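You operate a simulated robot arm through the tools that you are given. There is no shell and no other tool. Be economical: measure what you need, move in short steps, check, and stop when the job is done.

The job below is to be done with a simulated two-armed robot. You get a single attempt, and the scene is never put back.

Task
Pack the brown shoe from the walnut table into the gym bag, without its tree.
Fine: hold the shoe while you pull the tree; stand the tree on the shoe block; flap down, zip shut. Set down upright: what you pick out.
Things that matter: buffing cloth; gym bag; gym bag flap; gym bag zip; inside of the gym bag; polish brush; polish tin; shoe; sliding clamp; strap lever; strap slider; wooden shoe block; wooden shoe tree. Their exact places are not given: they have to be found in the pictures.

It is judged by the outcome, as a careful person would: the job done as asked, and still so three seconds after it is handed in. It fails if anything else is knocked over, pushed out of place, dropped, spilled or broken.

Robot
Two 6-joint arms with two-finger parallel grippers on one trunk, on a base that drives. Base frame: it is fixed to the floor where the robot stands at the start and does not move with it; the origin is under the middle of the robot, x ahead of it, y to its left, z up. Units: mm, degrees, N and s.
The left shoulder is at the start at [60, 187, 1072], the right one opposite. Places, roughly: gym bag flap [700, -300, 1000]; gym bag zip [400, -200, 900]; inside of the gym bag [500, -300, 700]; shoe [-1250, -2250, 0]; sliding clamp [700, 400, 800]; strap lever [400, -400, 800]; strap slider [400, -200, 800]; wooden shoe block [500, 400, 700]. Payload 1.57 kg a hand.
The TCP of each hand is the grasp point between the finger pads, 30 mm short of the fingertips. In the tool frame z runs along the fingers and y along their closing line. Largest opening 110 mm; finger width 24, thickness 12; the body of the gripper, 48 by 112 mm, starts 78 mm behind the TCP.
Orientation is told as [roll, pitch, yaw] about the base's x, y, z axes, in that order, counted from this pose: with the fingers straight down and closing along the base's y, the tool's x points along the base's -x, its y along +y and its z along -z.

Tools
- The arms move only by the tool send_rows. It takes "left_plan", "right_plan" or both (then of equal length, played together; a hand with none holds still); each is a list of rows, each a list of 3 entries, a list of its own where there are three numbers: the shift along the tool's x, y, z in mm, then the turn, a rotation vector about the tool's x, y, z in degrees, then the closure in counts, from 0 (fully open) to 255 (shut). In form: [[[dx, dy, dz], [wx, wy, wz], grip], ...]. A call has 1 to 12 rows; each row shifts and turns the commanded pose from where the row before left it, along the tool's axes as they then stand. A row lasts 0.2 s, in which the tool goes at most 50 mm and 8.6 degrees; a call with a longer step from one row to the next is refused whole, and so is a gripper value outside its range. Where a pose cannot be reached the arm comes as near as it can. A force on the tool above 40 N (or 10 N above the force at the start of the call, whichever is more), or a blocked arm, ends the call early, and 0.2 s more pass. Each finger travels about 153 mm/s and halts on what it meets, pressing with about 33 N; the grip force reading is that of the motor and also rises with nothing between the fingers. The clock runs only during rows and for 0.2 s after the last one: add rows that do not move to give the fingers time. It gives the time, the measured TCP pose, the force on the tool (base axes), the opening and the grip force at its end, in the units of the frame above (readings bear some noise), with the torque about the TCP (base axes, N m) and any sound that the robot's microphone picked up.
- Cameras (640 x 400 px; columns grow to the right, rows downward): "scene" is now at [12.4, -18, 1602.7]; the picture's right is [-0.16, -0.99, 0.00], its down [-0.73, 0.12, -0.67] and it looks along [0.66, -0.10, -0.74] (base axes); focal length 259 px, centre (320, 200). "left" rides on the left gripper at [70, -16, -141] in its tool frame; the picture's right is [0.23, 0.97, 0.00], its down [-0.86, 0.20, -0.48] and it looks along [-0.47, 0.11, 0.88] (tool axes); focal length 222 px, centre (320, 200). "right" rides on the right gripper at [70, 16, -141] in its tool frame; the picture's right is [-0.23, 0.97, 0.00], its down [-0.86, -0.20, -0.48] and it looks along [-0.47, -0.11, 0.88] (tool axes); focal length 222 px, centre (320, 200).
- camera(camera): a new picture of that camera. No time passes.
- raise_lower(by): slides the trunk up (or, below 0, down) by that many mm; the arms and the scene camera ride with it, the base frame stays. It gives what a move gives, with no picture.
- base_move(legs): drives the robot by 1 to 6 legs, each [ahead, left, turn to the left] in mm, mm and degrees, along the robot's own axes; the way and the turn of a leg run together, so that a leg with both is an arc; at most 1500 mm and 180 degrees a leg. The arms and the cameras ride along, it lands a little off, and it stops where it bumps. It gives what a move gives.
- pan_tilt(pan, tilt): turns the head with the scene camera to pan (to the left, within 86 degrees either way) and tilt (down, from -29 to 69), counted from straight ahead of the robot. It gives what a move gives.
- locate(camera, pixels): there is no depth. For up to 12 entries [column, row, z] of the newest picture of that camera ("zoom" is the newest enlarged one), the place [x, y] in the base frame at which the ray of that pixel passes the height z, good to about 2 mm, but the place of the scene camera against the robot may be out by one fixed shift of up to 25 mm in any direction. No time passes.
- inspect(camera, box): a new picture of the part [left, top, right, bottom] of that camera's present view, enlarged. No time passes.
- close_job(): hands the job in; it is judged then, once.

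Go step by step. Measure first, check grasps and placings, and put right what went wrong. The budget is 80 turns and 62 pictures, counting those below and the enlarged ones. Unless the task says otherwise, let go and move clear before handing in, and close with one line.

The tools are called after "Emit:" as a command line: name --argument value ..., lists and objects as JSON in quotes. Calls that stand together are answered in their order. send_rows: Moves the arms, as the interface text tells. Its arguments: {"type":"object","properties":{"left_plan":{"type":"array","items":{"type":"array"}},"right_plan":{"type":"array","items":{"type":"array"}}},"required":[]} The other tools are called the same way: raise_lower (by) slides the trunk up or down; base_move (legs) drives the base; pan_tilt (pan, tilt) turns the head that bears the scene camera; camera (camera) takes a picture; locate (camera, pixels) gives the place at which the rays of pixels pass given heights; inspect (camera, box) takes an enlarged picture of a part of a camera's view; close_job () hands the job in.

At the start:

```text
clock: 0.0
left_tcp_pos: [436.7, 170.2, 1250.4]
left_tcp_rot: [0.0, 0.1, 0.0]
left_contact_force: [0.5, 0.4, 0.4]
left_torque: [-0.01, -0.01, 0.03]
left_width: 110.1
left_grip_force: 0.2
right_tcp_pos: [358.8, -191.0, 1329.9]
right_tcp_rot: [0.0, 0.0, -0.2]
right_contact_force: [-1.3, -0.2, 0.4]
right_torque: [-0.02, -0.01, 0.0]
right_width: 110.0
right_grip_force: 0.1
trunk travel left (down, up): [-700.0, 290.0]
robot x, y, heading: [-1.8, -0.1, -0.1]
head pan, tilt: [-9.0, 48.0]
```

scene: 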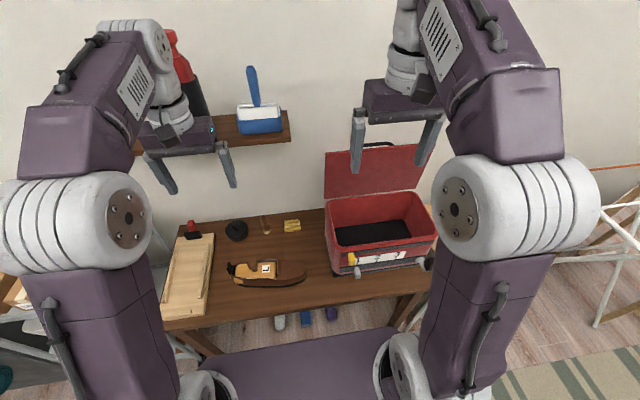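
right: 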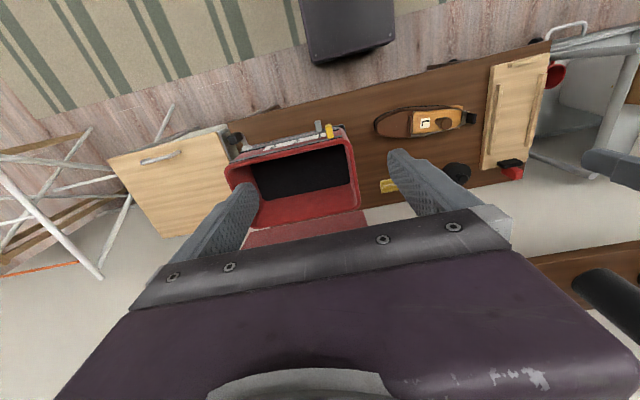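
left: 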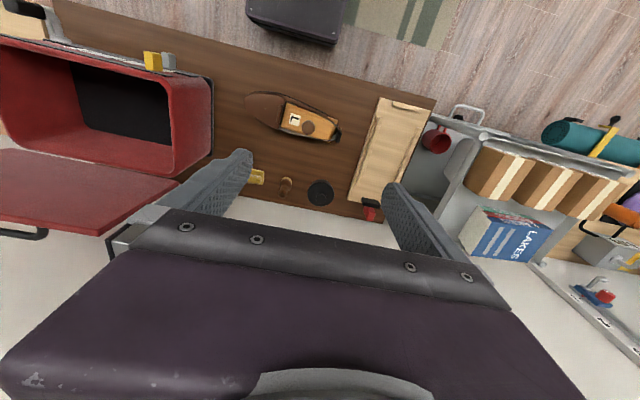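

The scene picture shows a table ahead with a red bag (about 380,230), a shoe-like thing (265,272) and a wooden block (190,275). The listed shoe place is elsewhere, so I zoom here and look around first.

Emit:
inspect --camera "scene" --box '[140, 190, 340, 330]'

Emit:
inspect --camera "scene" --box '[310, 130, 450, 290]'

Emit:
pan_tilt --pan -86 --tilt 30

Emit:
camera --camera "scene"

```text
2.86 times, centred on (240, 260) of scene
```

zoom: 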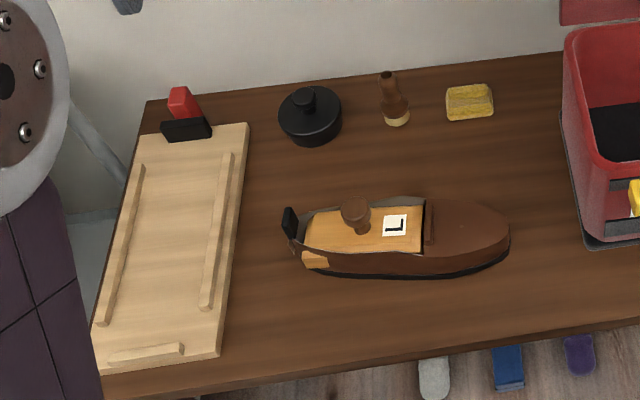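

```text
2.50 times, centred on (380, 210) of scene
```

zoom: 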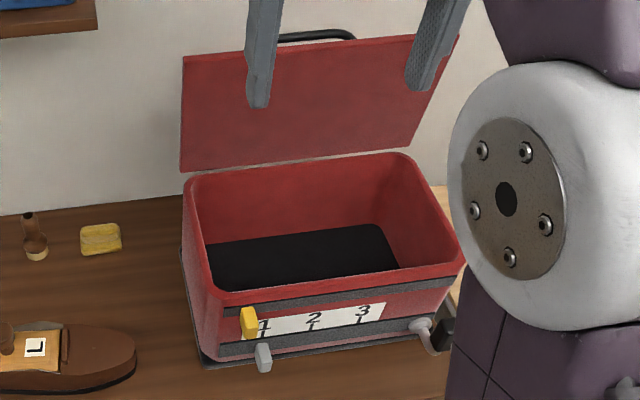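

```text
clock: 1.5
left_tcp_pos: [437.1, 168.6, 1250.4]
left_tcp_rot: [0.1, 0.1, 0.0]
left_contact_force: [0.1, -0.2, 0.6]
left_torque: [-0.01, -0.03, -0.02]
left_width: 110.3
left_grip_force: 0.1
right_tcp_pos: [359.3, -190.8, 1329.8]
right_tcp_rot: [0.0, 0.0, -0.1]
right_contact_force: [-0.4, -0.5, -0.2]
right_torque: [-0.01, -0.03, 0.01]
right_width: 109.9
right_grip_force: 0.1
trunk travel left (down, up): [-700.0, 290.0]
robot x, y, heading: [2.6, 3.3, -0.2]
head pan, tilt: [-85.9, 30.0]
```

```text
56 pictures are left
```

scene: 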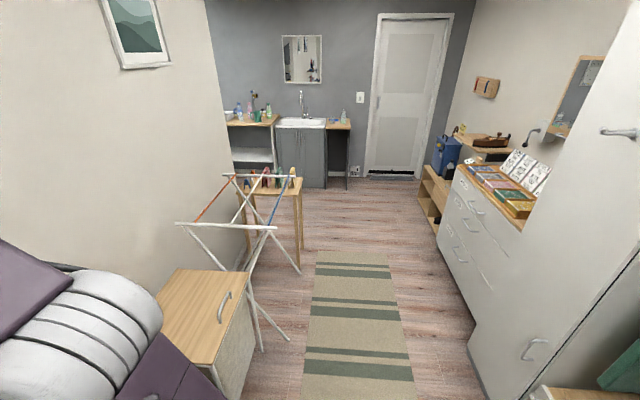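

The right-hand view shows a brown item on a shelf near (490,140) and a low bench near (430,200), close to where the listed shoe place projects; I zoom there.

Emit:
inspect --camera "scene" --box '[400, 100, 560, 240]'

Emit:
inspect --camera "scene" --box '[220, 90, 360, 200]'

```text
2.86 times, centred on (480, 170) of scene
```

zoom: 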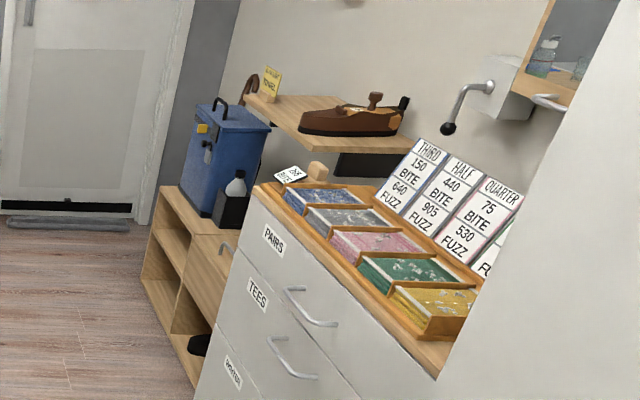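

```text
3.64 times, centred on (290, 145) of scene
```

zoom: 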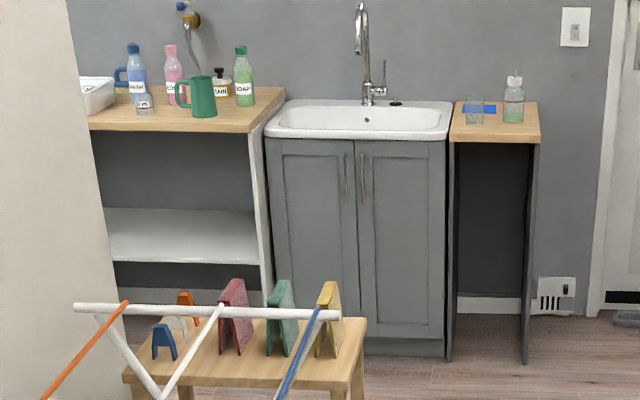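

The shelf at right holds a second brown shoe on pale wood, and a yellow note at (272,82) in the zoom; the front table is the dark walnut one. I check the note and the left side of the room.

Emit:
inspect --camera "scene" --box '[445, 115, 509, 155]'

Emit:
pan_tilt --pan 80 --tilt 30

Emit:
camera --camera "scene"

Emit:
pan_tilt --pan 0 --tilt 50

Emit:
camera --camera "scene"

```text
10.00 times, centred on (477, 135) of scene
```

zoom: 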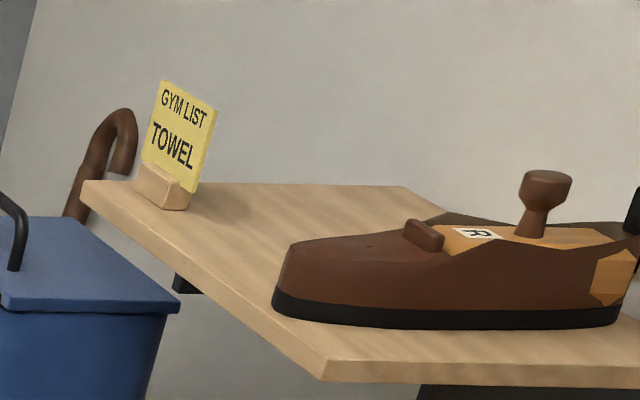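

```text
clock: 4.0
left_tcp_pos: [435.7, 169.6, 1251.0]
left_tcp_rot: [0.0, 0.0, 0.0]
left_contact_force: [1.0, -0.6, -0.6]
left_torque: [-0.02, 0.01, 0.0]
left_width: 110.2
left_grip_force: 0.1
right_tcp_pos: [358.4, -190.7, 1330.7]
right_tcp_rot: [0.0, 0.0, -0.1]
right_contact_force: [0.3, 0.2, -0.3]
right_torque: [0.0, 0.0, 0.02]
right_width: 109.8
right_grip_force: 0.0
trunk travel left (down, up): [-700.0, 290.0]
robot x, y, heading: [-2.1, 0.1, -0.2]
head pan, tilt: [80.0, 30.0]
```

```text
52 pictures are left
```

scene: 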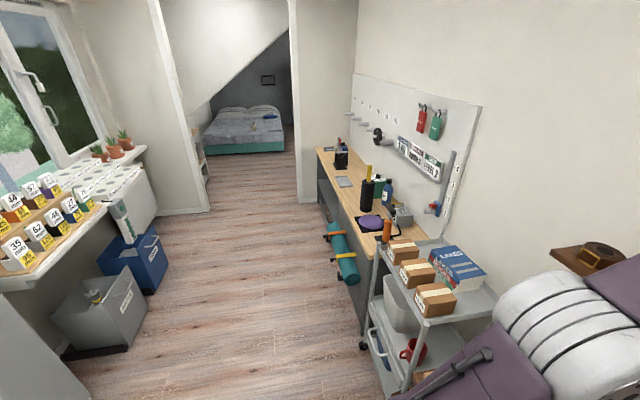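

```text
clock: 5.6
left_tcp_pos: [437.0, 170.8, 1250.5]
left_tcp_rot: [-0.1, 0.0, -0.1]
left_contact_force: [0.2, 0.4, 0.0]
left_torque: [0.01, 0.0, 0.0]
left_width: 109.9
left_grip_force: 0.1
right_tcp_pos: [357.9, -190.5, 1329.3]
right_tcp_rot: [0.0, 0.0, -0.1]
right_contact_force: [-0.3, 0.6, -0.4]
right_torque: [0.01, -0.03, 0.01]
right_width: 110.1
right_grip_force: 0.1
trunk travel left (down, up): [-700.0, 290.0]
robot x, y, heading: [-1.5, -1.4, 0.1]
head pan, tilt: [0.0, 50.0]
```

```text
51 pictures are left
```

scene: 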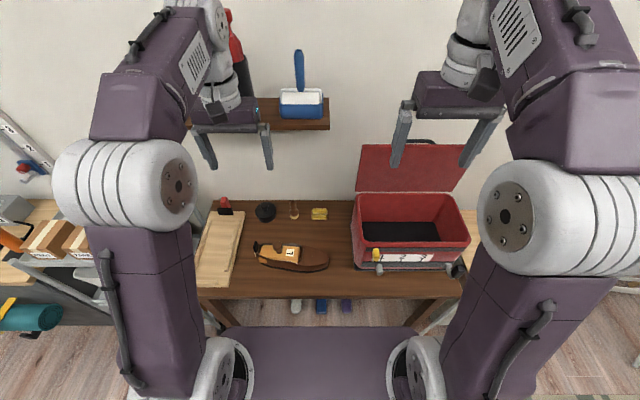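

Only the front table is dark walnut, with the shoe marked L; it is the target. I take a left-hand picture for parallax and get places at a trial height of 700.

Emit:
camera --camera "left"

Emit:
locate --camera "scene" --pixels '[[266, 219, 700], [266, 219, 800], [205, 286, 700], [205, 286, 800], [236, 287, 700], [236, 287, 800], [319, 219, 700], [319, 219, 800], [462, 292, 700], [462, 292, 800], [330, 262, 700], [254, 248, 700]]'

```text
50 pictures are left
```

left: 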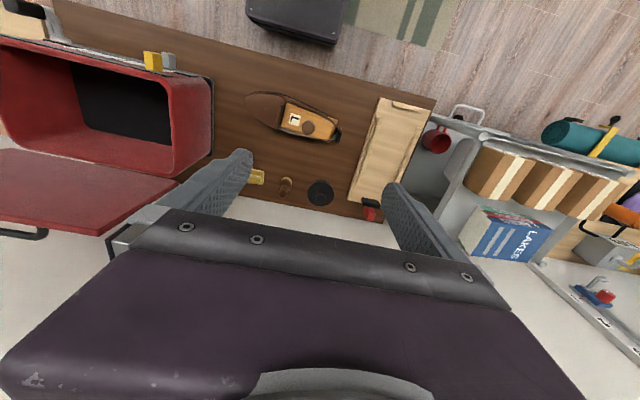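

```text
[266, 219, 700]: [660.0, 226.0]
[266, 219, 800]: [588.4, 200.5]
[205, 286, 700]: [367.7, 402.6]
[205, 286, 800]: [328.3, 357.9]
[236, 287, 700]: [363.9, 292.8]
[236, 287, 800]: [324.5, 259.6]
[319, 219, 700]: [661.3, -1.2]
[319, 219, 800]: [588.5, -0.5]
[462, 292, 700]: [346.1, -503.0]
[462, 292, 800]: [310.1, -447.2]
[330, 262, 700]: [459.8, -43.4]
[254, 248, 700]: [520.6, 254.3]
```

I compare the same features through the left-hand camera to settle the table height.

Emit:
locate --camera "left" --pixels '[[320, 203, 700], [320, 203, 800], [257, 182, 700], [257, 182, 800], [420, 107, 700], [420, 107, 800], [378, 97, 700], [378, 97, 800], [247, 97, 700], [338, 138, 700], [307, 126, 800], [62, 8, 700]]'

```text
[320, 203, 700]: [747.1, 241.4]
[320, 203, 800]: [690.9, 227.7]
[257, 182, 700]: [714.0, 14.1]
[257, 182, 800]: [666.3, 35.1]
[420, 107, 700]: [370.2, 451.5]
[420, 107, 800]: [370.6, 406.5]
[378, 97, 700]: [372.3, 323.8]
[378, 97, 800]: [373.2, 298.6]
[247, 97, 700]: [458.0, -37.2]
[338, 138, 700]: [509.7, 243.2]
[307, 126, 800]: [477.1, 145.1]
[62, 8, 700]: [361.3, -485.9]
```

The shoe lies heel-left, toe-right around (460–510, -40–250). I lower both hands partway to see the shoe and the bag closely.

Emit:
send_rows --left_plan '[[[10, -10, 40], [0, 0, 0], 0], [[10, -10, 40], [0, 0, 0], 0], [[10, -10, 40], [0, 0, 0], 0], [[0, -10, 40], [0, 0, 0], 0], [[0, -10, 40], [0, 0, 0], 0], [[0, 0, 40], [0, 0, 0], 0]]' --right_plan '[[[0, -10, 40], [0, 0, 0], 0], [[0, -20, 40], [0, 0, 0], 0], [[0, -20, 40], [0, 0, 0], 0], [[0, -20, 40], [0, 0, 0], 0], [[0, -20, 20], [0, 0, 0], 0], [[0, 0, 0], [0, 0, 0], 0]]'

Emit:
camera --camera "left"

Emit:
camera --camera "right"

```text
clock: 7.0
left_tcp_pos: [405.8, 118.5, 1010.5]
left_tcp_rot: [0.0, 0.0, 0.1]
left_contact_force: [0.0, -0.5, 0.3]
left_torque: [-0.03, 0.0, 0.03]
left_width: 110.0
left_grip_force: 0.2
right_tcp_pos: [361.3, -280.8, 1147.5]
right_tcp_rot: [0.1, 0.0, 0.0]
right_contact_force: [-0.5, -0.5, 0.2]
right_torque: [0.0, 0.0, 0.01]
right_width: 109.8
right_grip_force: 0.0
trunk travel left (down, up): [-700.0, 290.0]
robot x, y, heading: [-2.3, 0.2, 0.0]
head pan, tilt: [0.0, 50.0]
```

```text
49 pictures are left
```

left: 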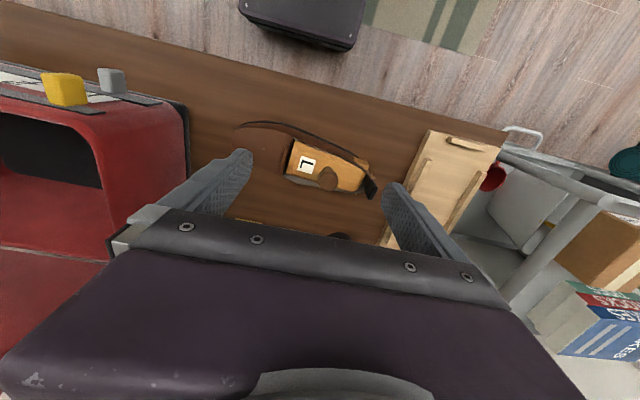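

```text
48 pictures are left
```

right: 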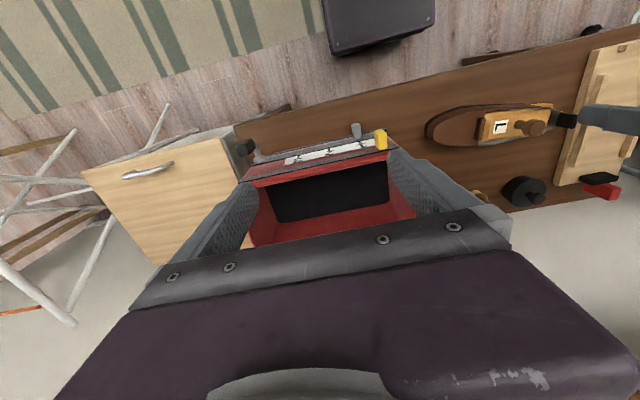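

I compare the board's near edge (428,130)-(500,147) and shoe features here against the earlier view to fix the heights.

Emit:
locate --camera "left" --pixels '[[428, 130, 700], [428, 130, 750], [428, 130, 800], [502, 147, 700], [502, 147, 750], [502, 147, 800], [238, 125, 700], [238, 125, 800], [328, 178, 700], [328, 178, 800], [372, 190, 700], [372, 190, 800]]'

Emit:
locate --camera "right" --pixels '[[428, 128, 700], [428, 128, 800], [534, 128, 700], [534, 128, 800], [556, 122, 700], [556, 122, 800], [500, 127, 700], [500, 127, 800], [583, 185, 700], [583, 185, 800]]'

```text
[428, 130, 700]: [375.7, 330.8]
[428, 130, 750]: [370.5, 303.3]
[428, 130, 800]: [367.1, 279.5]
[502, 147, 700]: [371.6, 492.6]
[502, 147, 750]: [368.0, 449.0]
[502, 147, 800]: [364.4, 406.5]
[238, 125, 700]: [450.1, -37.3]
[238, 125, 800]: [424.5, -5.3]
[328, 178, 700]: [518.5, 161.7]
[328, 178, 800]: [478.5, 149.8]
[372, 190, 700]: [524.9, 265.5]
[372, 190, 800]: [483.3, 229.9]
```

```text
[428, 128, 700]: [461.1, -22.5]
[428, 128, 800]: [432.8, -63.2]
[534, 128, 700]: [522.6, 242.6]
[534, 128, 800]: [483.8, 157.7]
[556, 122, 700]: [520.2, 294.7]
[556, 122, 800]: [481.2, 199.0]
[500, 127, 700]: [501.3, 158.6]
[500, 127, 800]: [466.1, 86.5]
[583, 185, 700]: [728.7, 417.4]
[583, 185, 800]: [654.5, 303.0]
```

Table is near z≈690–700, the knob top near (476,148,811), the shoe runs toe (455,-25) to heel (505,245). I zoom on shoe and tree details, and on the bag's front.

Emit:
inspect --camera "right" --box '[415, 80, 605, 200]'

Emit:
inspect --camera "left" --box '[225, 105, 395, 215]'

Emit:
inspect --camera "right" --box '[220, 100, 420, 225]'

Emit:
inspect --camera "scene" --box '[340, 130, 480, 280]'

```text
3.33 times, centred on (510, 140) of right
```

zoom: 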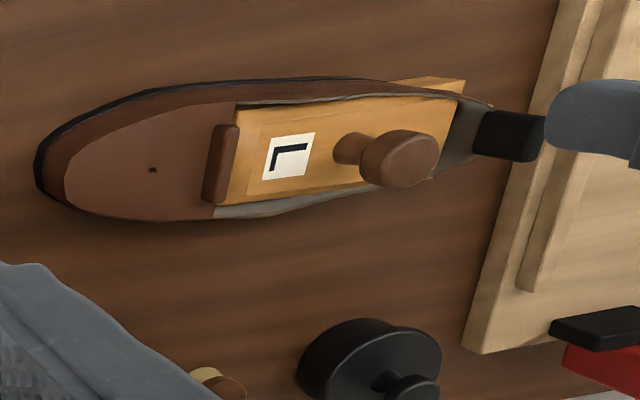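

```text
3.64 times, centred on (310, 160) of left
```

zoom: 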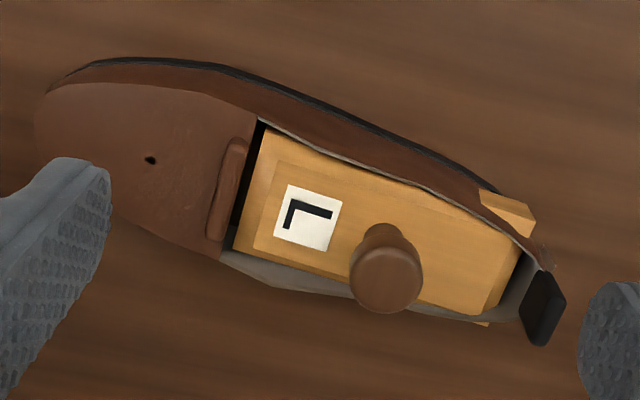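

```text
3.20 times, centred on (320, 162) of right
```

zoom: 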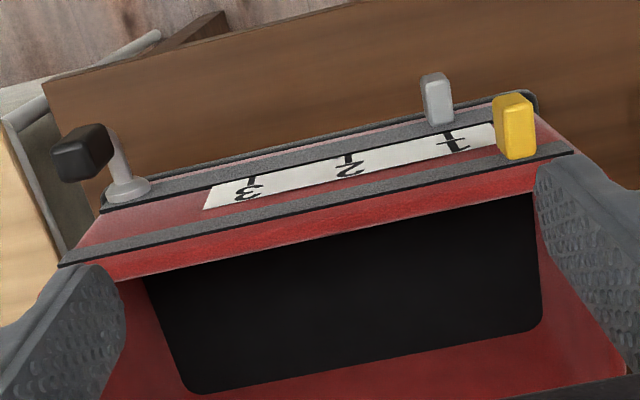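

```text
2.67 times, centred on (410, 205) of scene
```

zoom: 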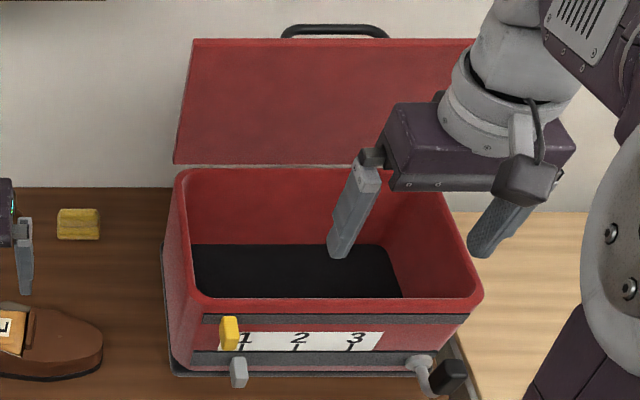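

The tree has an upright knob at its heel half; the shoe toe is free for the other hand. I turn both hands to close across the shoe (left yaw -100, right yaw +80, cameras outward).

Emit:
locate --camera "left" --pixels '[[309.6, 165, 750], [331, 182, 800], [329, 170, 760]]'

Emit:
send_rows --left_plan '[[[0, 0, 0], [0, 0, 8.37], 0], [[0, 0, 0], [0, 0, 8.37], 0], [[0, 0, 0], [0, 0, 8.37], 0], [[0, 0, 0], [0, 0, 8.37], 0], [[0, 0, 0], [0, 0, 8.37], 0], [[0, 0, 0], [0, 0, 8.37], 0], [[0, 0, 0], [0, 0, 8.37], 0], [[0, 0, 0], [0, 0, 8.37], 0], [[0, 0, 0], [0, 0, 8.37], 0], [[0, 0, 0], [0, 0, 8.37], 0], [[0, 0, 0], [0, 0, 8.37], 0], [[0, 0, 0], [0, 0, 8.37], 0]]' --right_plan '[[[0, 0, 0], [0, 0, -6.63], 0], [[0, 0, 0], [0, 0, -6.63], 0], [[0, 0, 0], [0, 0, -6.63], 0], [[0, 0, 0], [0, 0, -6.63], 0], [[0, 0, 0], [0, 0, -6.63], 0], [[0, 0, 0], [0, 0, -6.63], 0], [[0, 0, 0], [0, 0, -6.63], 0], [[0, 0, 0], [0, 0, -6.63], 0], [[0, 0, 0], [0, 0, -6.63], 0], [[0, 0, 0], [0, 0, -6.63], 0], [[0, 0, 0], [0, 0, -6.63], 0], [[0, 0, 0], [0, 0, -6.63], 0]]'

```text
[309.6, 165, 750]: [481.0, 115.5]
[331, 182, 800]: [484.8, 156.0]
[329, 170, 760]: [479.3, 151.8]
```

```text
clock: 9.6
left_tcp_pos: [407.3, 119.0, 1011.0]
left_tcp_rot: [0.0, 0.1, -100.6]
left_contact_force: [-0.5, -0.4, 0.2]
left_torque: [0.01, -0.01, -0.01]
left_width: 110.1
left_grip_force: 0.0
right_tcp_pos: [358.1, -279.5, 1148.8]
right_tcp_rot: [-0.1, -0.1, 79.6]
right_contact_force: [0.0, -1.2, 0.1]
right_torque: [-0.01, -0.01, -0.01]
right_width: 110.1
right_grip_force: 0.1
trunk travel left (down, up): [-700.0, 290.0]
robot x, y, heading: [3.0, -0.2, 0.2]
head pan, tilt: [0.0, 50.0]
```

Both hands turned cleanly. I bring the left hand above the knob and the right hand above the toe, staying high, and look.

Emit:
send_rows --left_plan '[[[8, 10, 5], [0, 0, 0], 0], [[8, 10, 5], [0, 0, 0], 0], [[8, 10, 5], [0, 0, 0], 0], [[8, 10, 5], [0, 0, 0], 0], [[6, 12, 5], [0, 0, 0], 0], [[5.5, 12, 5], [0, 0, 0], 0], [[0, 0, 5], [0, 0, 0], 0], [[0, 0, 5], [0, 0, 0], 0], [[0, 0, 0], [0, 0, 0], 0], [[0, 0, 0], [0, 0, 0], 0]]' --right_plan '[[[-35, -5, 10], [0, 0, 0], 0], [[-35, -5, 10], [0, 0, 0], 0], [[-35, -5, 10], [0, 0, 0], 0], [[-35, -5, 10], [0, 0, 0], 0], [[-35, -5, 20], [0, 0, 0], 0], [[-35, -5, 20], [0, 0, 0], 0], [[-35, -5, 30], [0, 0, 0], 0], [[-35, -5, 30], [0, 0, 0], 0], [[-35, -5, 30], [0, 0, 0], 0], [[-3.5, -5.3, 30], [0, 0, 0], 0]]'

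Emit:
camera --camera "right"

Emit:
camera --camera "left"

```text
clock: 11.8
left_tcp_pos: [478.6, 150.9, 970.6]
left_tcp_rot: [0.1, 0.1, -100.6]
left_contact_force: [-0.3, 0.1, -0.1]
left_torque: [0.03, 0.02, 0.03]
left_width: 109.9
left_grip_force: 0.1
right_tcp_pos: [465.4, 22.6, 949.3]
right_tcp_rot: [0.0, 0.0, 79.6]
right_contact_force: [-0.3, 0.5, 0.1]
right_torque: [0.02, -0.02, 0.01]
right_width: 110.0
right_grip_force: 0.0
trunk travel left (down, up): [-700.0, 290.0]
robot x, y, heading: [1.0, -1.6, -0.1]
head pan, tilt: [0.0, 50.0]
```

```text
43 pictures are left
```

right: 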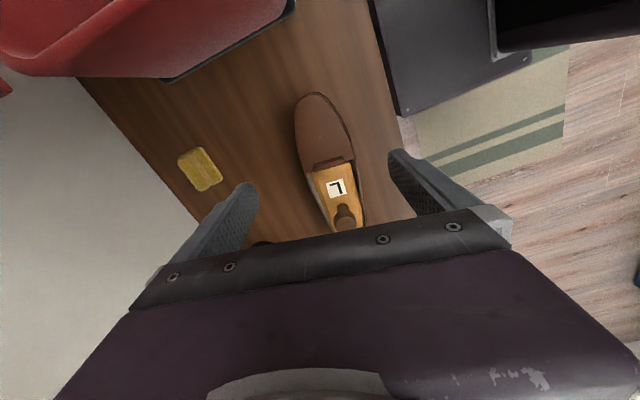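

```text
42 pictures are left
```

left: 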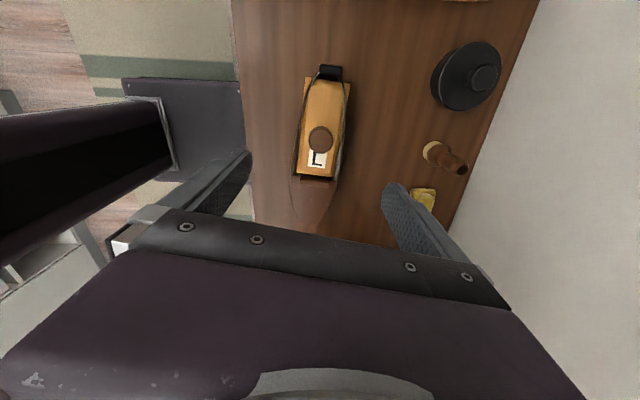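

Shoe is visible in both: right view toe (309,94), knob (345,218); left view knob (320,139), heel tab (330,72). I measure these.

Emit:
locate --camera "right" --pixels '[[310, 93, 710], [296, 125, 720], [353, 140, 710], [297, 106, 720], [336, 106, 710], [337, 186, 765], [345, 216, 811], [313, 165, 750], [355, 158, 750]]'

Emit:
locate --camera "left" --pixels '[[320, 139, 800], [320, 139, 811], [330, 72, 760], [316, 159, 765], [303, 174, 765], [333, 180, 765], [307, 82, 760], [349, 84, 760]]'

Emit:
inspect --camera "left" --box '[270, 50, 380, 230]'

Emit:
inspect --camera "right" --box '[260, 80, 400, 240]'

```text
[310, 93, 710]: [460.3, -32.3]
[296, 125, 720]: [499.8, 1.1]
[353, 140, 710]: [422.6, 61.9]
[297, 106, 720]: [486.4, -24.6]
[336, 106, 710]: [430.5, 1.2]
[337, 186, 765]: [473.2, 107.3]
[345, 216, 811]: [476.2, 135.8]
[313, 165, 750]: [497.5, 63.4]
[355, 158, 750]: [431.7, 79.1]
```

```text
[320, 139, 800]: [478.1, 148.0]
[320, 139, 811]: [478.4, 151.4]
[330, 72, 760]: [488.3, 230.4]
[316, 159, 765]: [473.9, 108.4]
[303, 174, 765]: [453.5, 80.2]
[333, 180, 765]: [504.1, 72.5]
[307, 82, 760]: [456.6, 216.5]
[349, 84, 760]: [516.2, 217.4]
```

```text
2.22 times, centred on (325, 140) of left
```

zoom: 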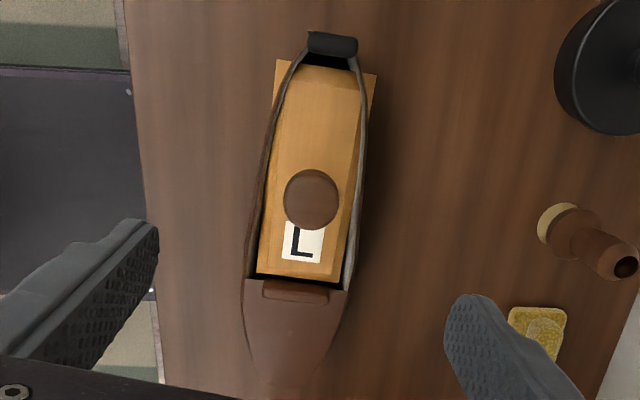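

```text
2.50 times, centred on (330, 160) of right
```

zoom: 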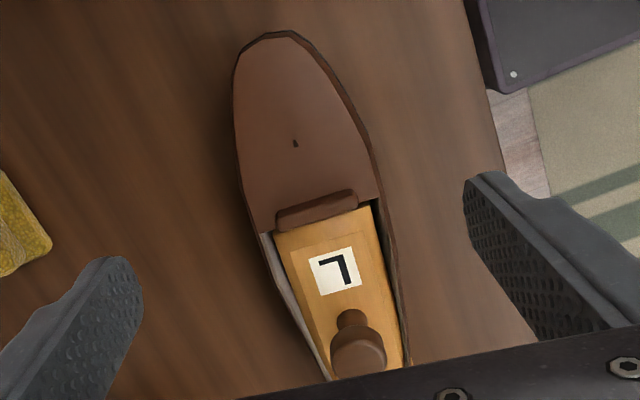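

The shoe axis is about 6° off base y, knob at (479,150,~808), sole width about 80 mm near y=20. I trim yaws by 4.5° and lower both hands, the right to the toe sides, the left just above the knob.

Emit:
send_rows --left_plan '[[[0, 0, 20], [0, 0, -4.6], 0], [[0, 0, 20], [0, 0, 0], 0], [[0, 0, 20], [0, 0, 0], 0], [[0, 0, 20], [0, 0, 0], 0], [[0, 0, 20], [0, 0, 0], 0], [[0, 0, 15], [0, 0, 0], 0], [[0, 0, 10], [0, 0, 0], 0], [[0, 0, 5], [0, 0, 0], 0], [[0, 0, 0], [0, 0, 0], 0]]' --right_plan '[[[0, 0, 20], [0, 0, -4.4], 0], [[3, 3.7, 30], [0, 0, 0], 0], [[0, 0, 30], [0, 0, 0], 0], [[0, 0, 30], [0, 0, 0], 0], [[0, 0, 30], [0, 0, 0], 0], [[0, 0, 25], [0, 0, 0], 0], [[0, 0, 15], [0, 0, 0], 0], [[0, 0, 5], [0, 0, 0], 0], [[0, 0, 0], [0, 0, 0], 0]]'

Emit:
camera --camera "right"

Emit:
camera --camera "left"

```text
clock: 13.8
left_tcp_pos: [478.1, 151.3, 839.7]
left_tcp_rot: [0.0, 0.0, -95.9]
left_contact_force: [0.3, 0.6, -0.6]
left_torque: [0.03, -0.03, 0.0]
left_width: 110.2
left_grip_force: 0.0
right_tcp_pos: [462.1, 20.2, 764.6]
right_tcp_rot: [0.0, 0.0, 84.1]
right_contact_force: [0.5, 0.0, -0.4]
right_torque: [-0.02, -0.02, -0.01]
right_width: 109.9
right_grip_force: 0.2
trunk travel left (down, up): [-700.0, 290.0]
robot x, y, heading: [-2.7, 5.6, 0.1]
head pan, tilt: [0.0, 50.0]
```

```text
39 pictures are left
```

right: 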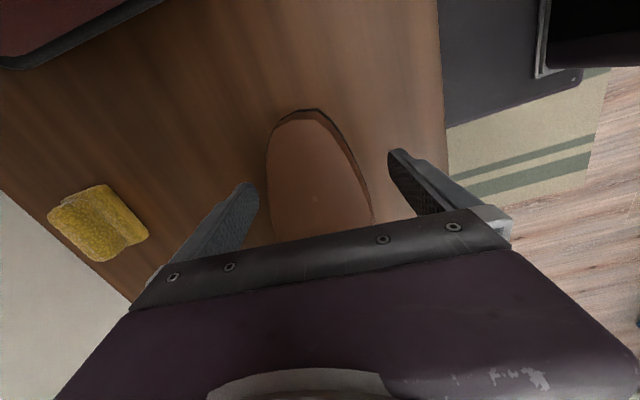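

```text
38 pictures are left
```

left: 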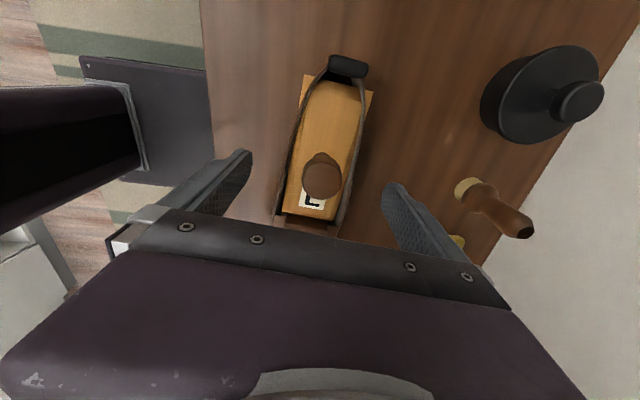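

The toe sits centred between the right fingers (268–372) and the knob at (322,175) between the left ones. I lower both and close the right hand on the shoe first, then the left on the knob.

Emit:
send_rows --left_plan '[[[0, 0, 10], [0, 0, 0], 0], [[0, 0, 10], [0, 0, 0], 0], [[0, 0, 10], [0, 0, 0], 0], [[0, 0, 0], [0, 0, 0], 0], [[0, 0, 0], [0, 0, 0], 0], [[0, 0, 0], [0, 0, 0], 0], [[0, 0, 0], [0, 0, 0], 100], [[0, 0, 0], [0, 0, 0], 255], [[0, 0, 0], [0, 0, 0], 255], [[0, 0, 0], [0, 0, 0], 255]]' --right_plan '[[[0, 0, 8], [0, 0, 0], 0], [[0, 0, 8], [0, 0, 0], 0], [[0, 0, 7], [0, 0, 0], 0], [[0, 0, 0], [0, 0, 0], 60], [[0, 0, 0], [0, 0, 0], 255], [[0, 0, 0], [0, 0, 0], 255], [[0, 0, 0], [0, 0, 0], 255], [[0, 0, 0], [0, 0, 0], 255], [[0, 0, 0], [0, 0, 0], 255], [[0, 0, 0], [0, 0, 0], 255]]'

```text
clock: 16.0
left_tcp_pos: [477.2, 151.2, 810.0]
left_tcp_rot: [0.0, 0.0, -95.8]
left_contact_force: [0.7, 0.2, 0.5]
left_torque: [0.01, 0.0, 0.02]
left_width: 32.8
left_grip_force: 32.5
right_tcp_pos: [462.8, 20.8, 741.8]
right_tcp_rot: [-0.1, 0.0, 84.1]
right_contact_force: [4.0, 0.4, 8.0]
right_torque: [0.15, -0.43, -0.22]
right_width: 90.2
right_grip_force: 32.7
trunk travel left (down, up): [-700.0, 290.0]
robot x, y, heading: [-2.9, 0.2, -0.0]
head pan, tilt: [0.0, 50.0]
heard: snap
```

Right grips at 90 mm, left at 33 mm on the knob, but a "snap" was heard; I look before pulling.

Emit:
camera --camera "left"

Emit:
camera --camera "right"

Emit:
inspect --camera "scene" --box '[190, 190, 350, 290]'

```text
37 pictures are left
```

left: 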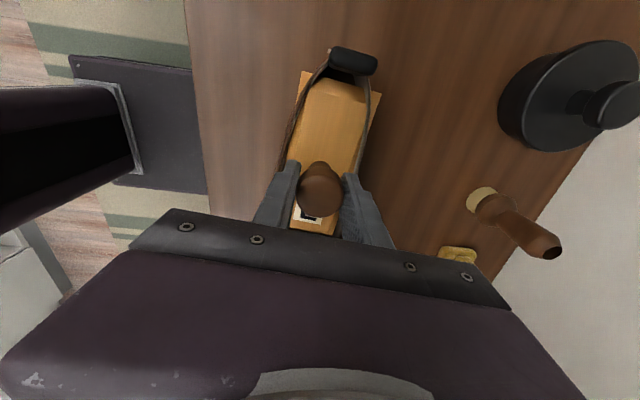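

```text
36 pictures are left
```

right: 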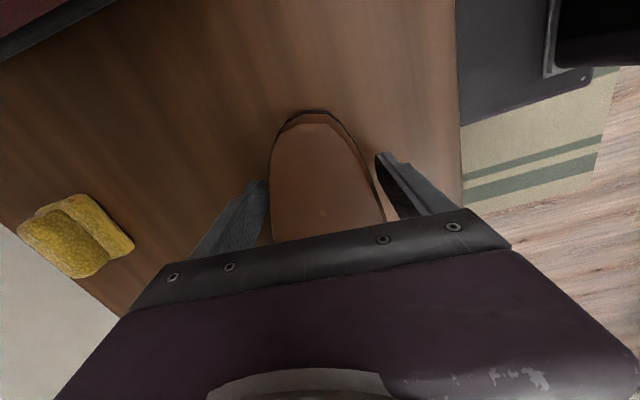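

```text
4.00 times, centred on (270, 240) of scene
```

zoom: 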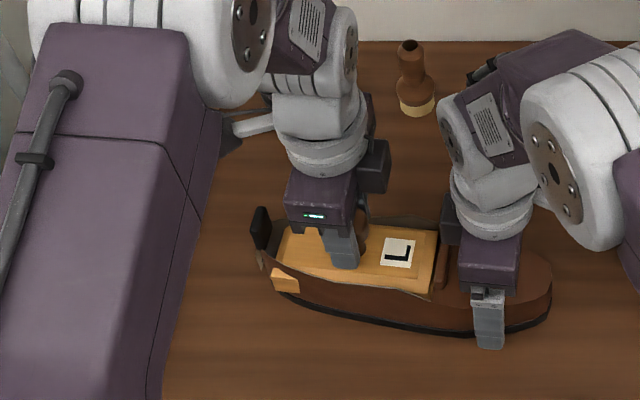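

Nothing looks broken; the knob and the toe are held. I pull the tree up slowly while the right holds the shoe.

Emit:
send_rows --left_plan '[[[0, 0, -4], [0, 0, 0], 255], [[0, 0, -4], [0, 0, 0], 255], [[0, 0, -4], [0, 0, 0], 255], [[0, 0, -4], [0, 0, 0], 255], [[0, 0, -4], [0, 0, 0], 255]]' --right_plan '[[[0, 0, 0], [0, 0, 0], 255], [[0, 0, 0], [0, 0, 0], 255], [[0, 0, 0], [0, 0, 0], 255], [[0, 0, 0], [0, 0, 0], 255], [[0, 0, 0], [0, 0, 0], 255]]'

Emit:
camera --camera "left"

```text
clock: 17.2
left_tcp_pos: [477.8, 151.0, 830.5]
left_tcp_rot: [0.1, 0.1, -95.9]
left_contact_force: [-0.1, -0.1, -1.8]
left_torque: [-0.03, 0.01, 0.03]
left_width: 33.1
left_grip_force: 32.5
right_tcp_pos: [461.1, 21.7, 742.3]
right_tcp_rot: [0.0, 0.1, 84.0]
right_contact_force: [4.7, -0.5, 10.8]
right_torque: [0.13, -0.26, -0.14]
right_width: 90.3
right_grip_force: 33.3
trunk travel left (down, up): [-700.0, 290.0]
robot x, y, heading: [1.2, -0.5, -0.1]
head pan, tilt: [0.0, 50.0]
```

```text
34 pictures are left
```

left: 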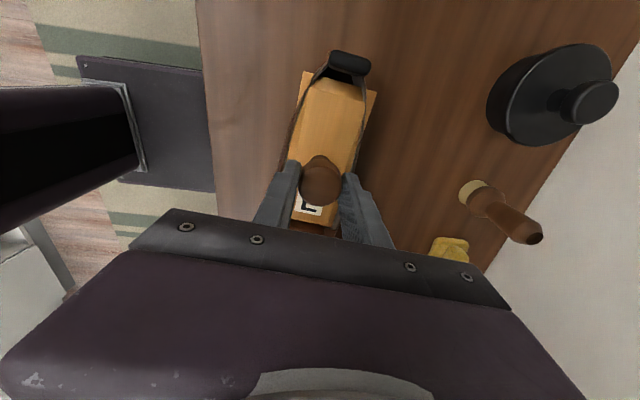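

Only -1.8 N: the tree lifts freely. I carry on straight up well clear of the shoe.

Emit:
send_rows --left_plan '[[[0, 0, -10], [0, 0, 0], 255], [[0, 0, -10], [0, 0, 0], 255], [[0, 0, -15], [0, 0, 0], 255], [[0, 0, -15], [0, 0, 0], 255], [[0, 0, -20], [0, 0, 0], 255], [[0, 0, -20], [0, 0, 0], 255], [[0, 0, -20], [0, 0, 0], 255], [[0, 0, -20], [0, 0, 0], 255], [[0, 0, 0], [0, 0, 0], 255]]' --right_plan '[[[0, 0, 0], [0, 0, 0], 255], [[0, 0, 0], [0, 0, 0], 255], [[0, 0, 0], [0, 0, 0], 255], [[0, 0, 0], [0, 0, 0], 255], [[0, 0, 0], [0, 0, 0], 255], [[0, 0, 0], [0, 0, 0], 255], [[0, 0, 0], [0, 0, 0], 255], [[0, 0, 0], [0, 0, 0], 255], [[0, 0, 0], [0, 0, 0], 255]]'

Emit:
camera --camera "left"

Emit:
inspect --camera "scene" --box '[180, 160, 360, 290]'

```text
clock: 19.2
left_tcp_pos: [476.9, 152.2, 960.9]
left_tcp_rot: [-0.1, 0.0, -95.9]
left_contact_force: [0.3, 0.8, -1.6]
left_torque: [-0.05, 0.0, 0.01]
left_width: 33.1
left_grip_force: 32.2
right_tcp_pos: [461.6, 21.7, 742.5]
right_tcp_rot: [0.0, 0.0, 84.0]
right_contact_force: [3.4, -0.2, 9.8]
right_torque: [0.14, -0.31, -0.21]
right_width: 90.2
right_grip_force: 33.0
trunk travel left (down, up): [-700.0, 290.0]
robot x, y, heading: [-1.5, 0.3, -0.2]
head pan, tilt: [0.0, 50.0]
```

```text
33 pictures are left
```

left: 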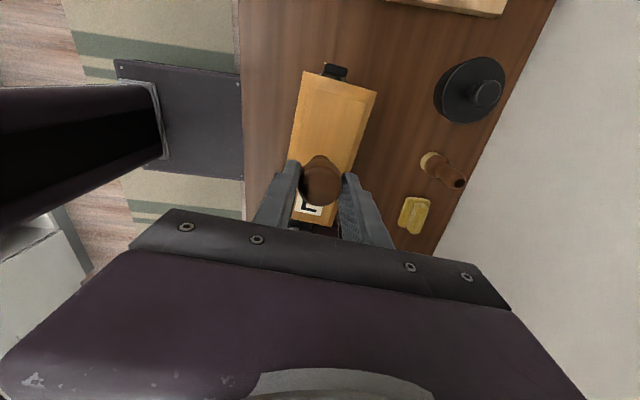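

```text
3.08 times, centred on (270, 225) of scene
```

zoom: 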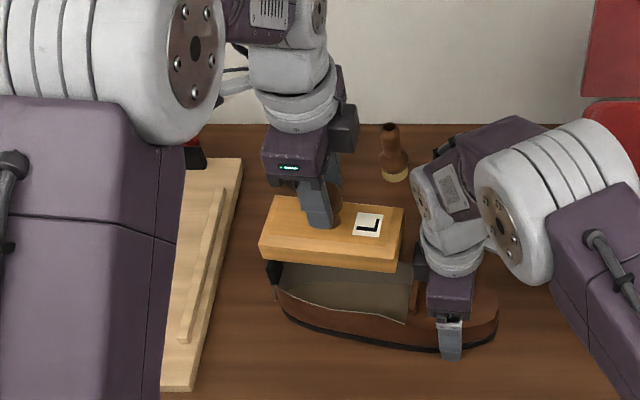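

The tree (a plain block with knob) is out and clear of the shoe. I move the left hand aside toward the board and start turning the tree so its length runs along the board.

Emit:
send_rows --left_plan '[[[40, 0, 0], [0, 0, 0], 255], [[45, 0, 0], [0, 0, 0], 255], [[0, 0, 0], [0, 0, -8.5], 255], [[0, 0, 0], [0, 0, -8.5], 255], [[0, 0, 0], [0, 0, -8.5], 255], [[0, 0, 0], [0, 0, -8.5], 255], [[0, 0, 0], [0, 0, -8.5], 255], [[0, 0, 0], [0, 0, -8.5], 255], [[0, 0, 0], [0, 0, -8.5], 255], [[0, 0, 0], [0, 0, -8.5], 255], [[0, 0, 0], [0, 0, -8.5], 255], [[0, 0, 0], [0, 0, -8.5], 255]]'

Emit:
send_rows --left_plan '[[[0, 0, 0], [0, 0, -5.5], 255], [[0, 0, 0], [0, 0, -5.5], 255], [[0, 34, 0], [0, 0, 0], 255], [[0, 34, 0], [0, 0, 0], 255], [[0, 34, 0], [0, 0, 0], 255], [[0, 34, 0], [0, 0, 0], 255], [[0, 34, 0], [0, 0, 0], 255], [[0, 0, 0], [0, 0, 0], 255]]'

Emit:
camera --camera "left"

Emit:
camera --camera "scene"

```text
clock: 21.8
left_tcp_pos: [485.2, 234.8, 959.8]
left_tcp_rot: [0.0, 0.0, -10.7]
left_contact_force: [0.6, -0.4, -0.2]
left_torque: [0.01, 0.02, 0.03]
left_width: 32.7
left_grip_force: 32.9
right_tcp_pos: [461.4, 22.1, 741.4]
right_tcp_rot: [-0.1, -0.1, 84.0]
right_contact_force: [-2.3, -1.2, 4.4]
right_torque: [0.02, 0.02, -0.11]
right_width: 90.1
right_grip_force: 32.6
trunk travel left (down, up): [-700.0, 290.0]
robot x, y, heading: [-0.9, -0.5, -0.1]
head pan, tilt: [0.0, 50.0]
```

```text
clock: 23.6
left_tcp_pos: [484.4, 407.2, 961.1]
left_tcp_rot: [0.0, -0.1, 0.0]
left_contact_force: [-0.4, -0.3, -1.0]
left_torque: [-0.01, 0.07, 0.03]
left_width: 33.1
left_grip_force: 32.8
right_tcp_pos: [460.8, 21.4, 742.8]
right_tcp_rot: [0.0, -0.1, 83.9]
right_contact_force: [0.0, 0.5, 0.9]
right_torque: [0.07, 0.24, -0.02]
right_width: 89.9
right_grip_force: 32.9
trunk travel left (down, up): [-700.0, 290.0]
robot x, y, heading: [0.5, -1.1, -0.2]
head pan, tilt: [0.0, 50.0]
```

```text
31 pictures are left
```

left: 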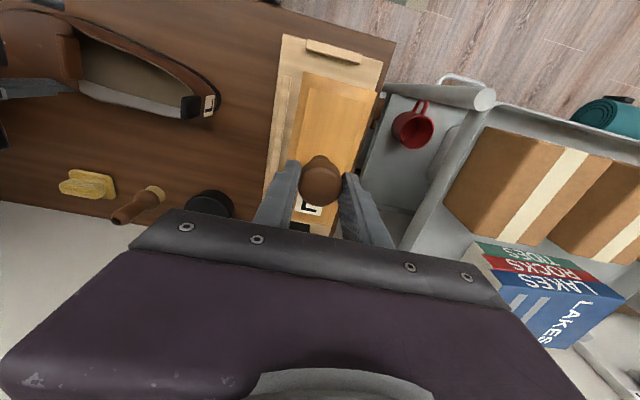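

```text
30 pictures are left
```

scene: 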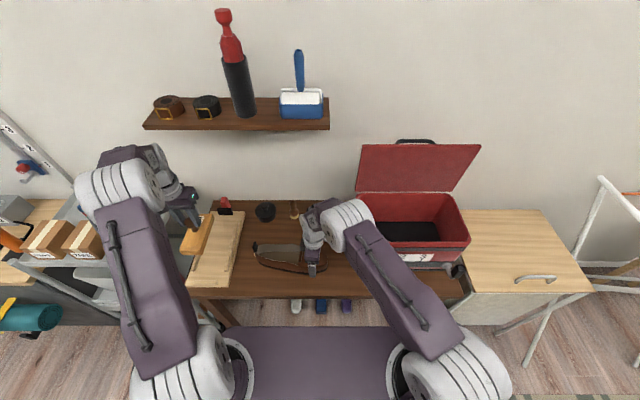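

The tree hangs over the board; I measure the board's corners and rails through this view and an enlarged scene view.

Emit:
locate --camera "left" --pixels '[[285, 36, 725], [383, 58, 725], [301, 75, 730], [290, 75, 730], [262, 198, 725], [304, 72, 880], [378, 90, 880], [306, 42, 730], [360, 58, 730]]'

Emit:
inspect --camera "scene" --box '[160, 185, 260, 305]'

Emit:
inspect --camera "left" --box '[250, 20, 410, 250]'

```text
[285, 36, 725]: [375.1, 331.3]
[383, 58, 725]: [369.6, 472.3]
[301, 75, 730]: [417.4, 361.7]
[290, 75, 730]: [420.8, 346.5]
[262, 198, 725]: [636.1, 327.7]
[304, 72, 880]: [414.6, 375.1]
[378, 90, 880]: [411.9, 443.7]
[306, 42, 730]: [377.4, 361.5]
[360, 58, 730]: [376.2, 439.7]
```

```text
3.33 times, centred on (210, 245) of scene
```

zoom: 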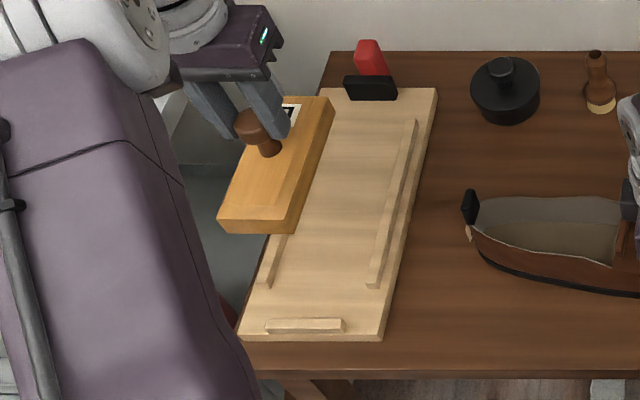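

```text
1.74 times, centred on (330, 135) of left
```

zoom: 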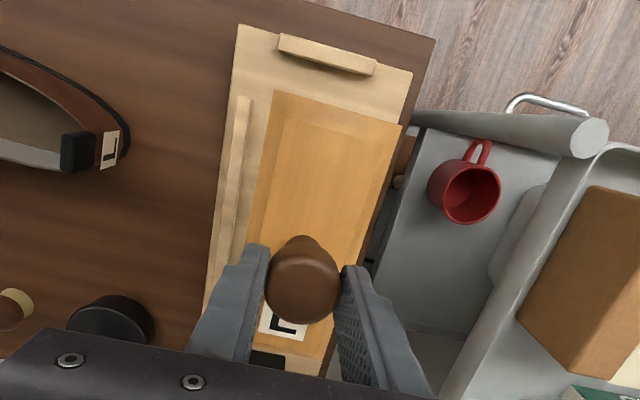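

Board spans y 331–473 with rails leaving about y 362–440; the tree is about 66 wide centred near 409. I shift 8 mm right and descend partway, then check.

Emit:
send_rows --left_plan '[[[0, -8, 10], [0, 0, 0], 255], [[0, 0, 25], [0, 0, 0], 255], [[0, 0, 25], [0, 0, 0], 255], [[0, 0, 25], [0, 0, 0], 255], [[0, 0, 25], [0, 0, 0], 255], [[0, 0, 10], [0, 0, 0], 255], [[0, 0, 0], [0, 0, 0], 255]]'

Emit:
inspect --camera "left" --box '[210, 0, 430, 250]'

Emit:
inspect --camera "scene" --box '[160, 185, 260, 305]'

```text
clock: 25.2
left_tcp_pos: [485.7, 396.6, 841.1]
left_tcp_rot: [-0.1, 0.0, 0.1]
left_contact_force: [-0.5, -0.1, -1.8]
left_torque: [-0.02, 0.01, 0.0]
left_width: 33.1
left_grip_force: 33.3
right_tcp_pos: [460.8, 21.4, 741.1]
right_tcp_rot: [0.0, 0.0, 84.0]
right_contact_force: [0.5, -0.6, 1.5]
right_torque: [-0.03, -0.07, 0.0]
right_width: 89.8
right_grip_force: 32.7
trunk travel left (down, up): [-700.0, 290.0]
robot x, y, heading: [-0.1, 1.1, 0.3]
head pan, tilt: [0.0, 50.0]
```

```text
1.60 times, centred on (320, 125) of left
```

zoom: 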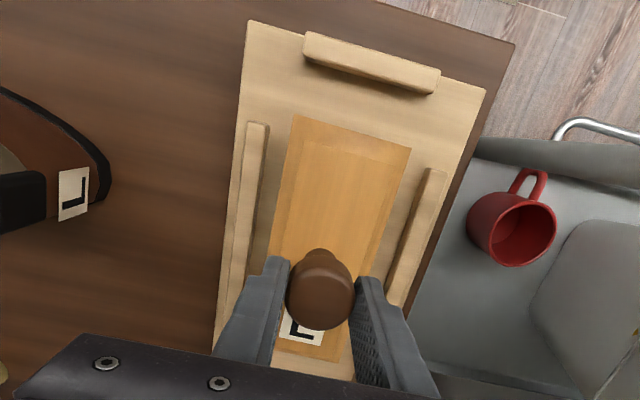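

```text
3.33 times, centred on (210, 245) of scene
```

zoom: 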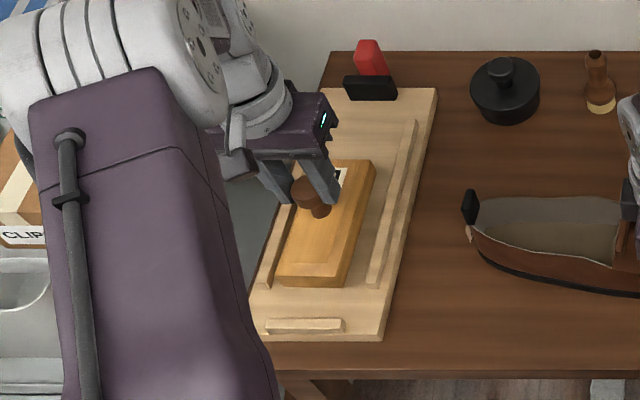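

The tree is centred between the rails. I descend slowly, watching for touch.

Emit:
send_rows --left_plan '[[[0, 0, 6], [0, 0, 0], 255], [[0, 0, 6], [0, 0, 0], 255], [[0, 0, 6], [0, 0, 0], 255], [[0, 0, 5], [0, 0, 0], 255], [[0, 0, 0], [0, 0, 0], 255]]'

Emit:
inspect --camera "scene" --box '[180, 205, 260, 305]'

```text
clock: 26.1
left_tcp_pos: [486.1, 398.8, 827.0]
left_tcp_rot: [0.5, -0.7, 0.1]
left_contact_force: [-8.3, -4.4, 28.2]
left_torque: [-0.38, 0.56, -0.01]
left_width: 33.0
left_grip_force: 33.1
right_tcp_pos: [457.6, 18.3, 742.2]
right_tcp_rot: [0.0, -0.1, 84.0]
right_contact_force: [0.1, -0.3, -4.4]
right_torque: [-0.3, 0.07, 0.02]
right_width: 90.1
right_grip_force: 32.5
trunk travel left (down, up): [-700.0, 290.0]
robot x, y, heading: [-2.2, -1.6, 0.1]
head pan, tilt: [0.0, 50.0]
stopped in row 4 (left hand): the force on the tool passed its limit (the readings are from after the stop); the commanded pose is now the measured one
```

```text
4.00 times, centred on (220, 255) of scene
```

zoom: 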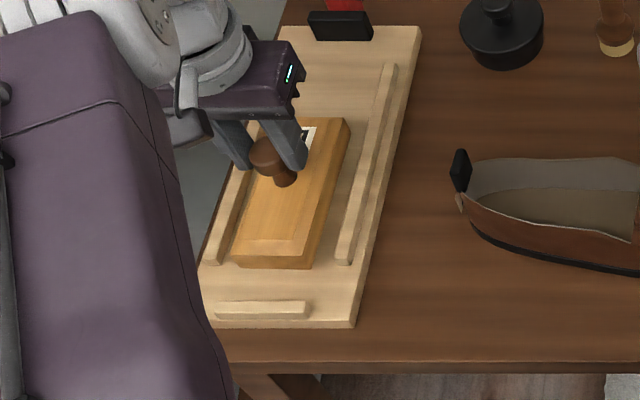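

Contact at z 827 with slight torque; I check whether it stands flat on the board or on a rail.

Emit:
inspect --camera "left" --box '[210, 0, 430, 250]'

```text
1.60 times, centred on (320, 125) of left
```

zoom: 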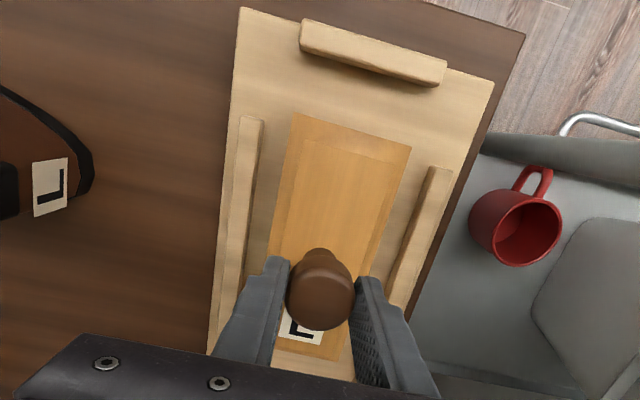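

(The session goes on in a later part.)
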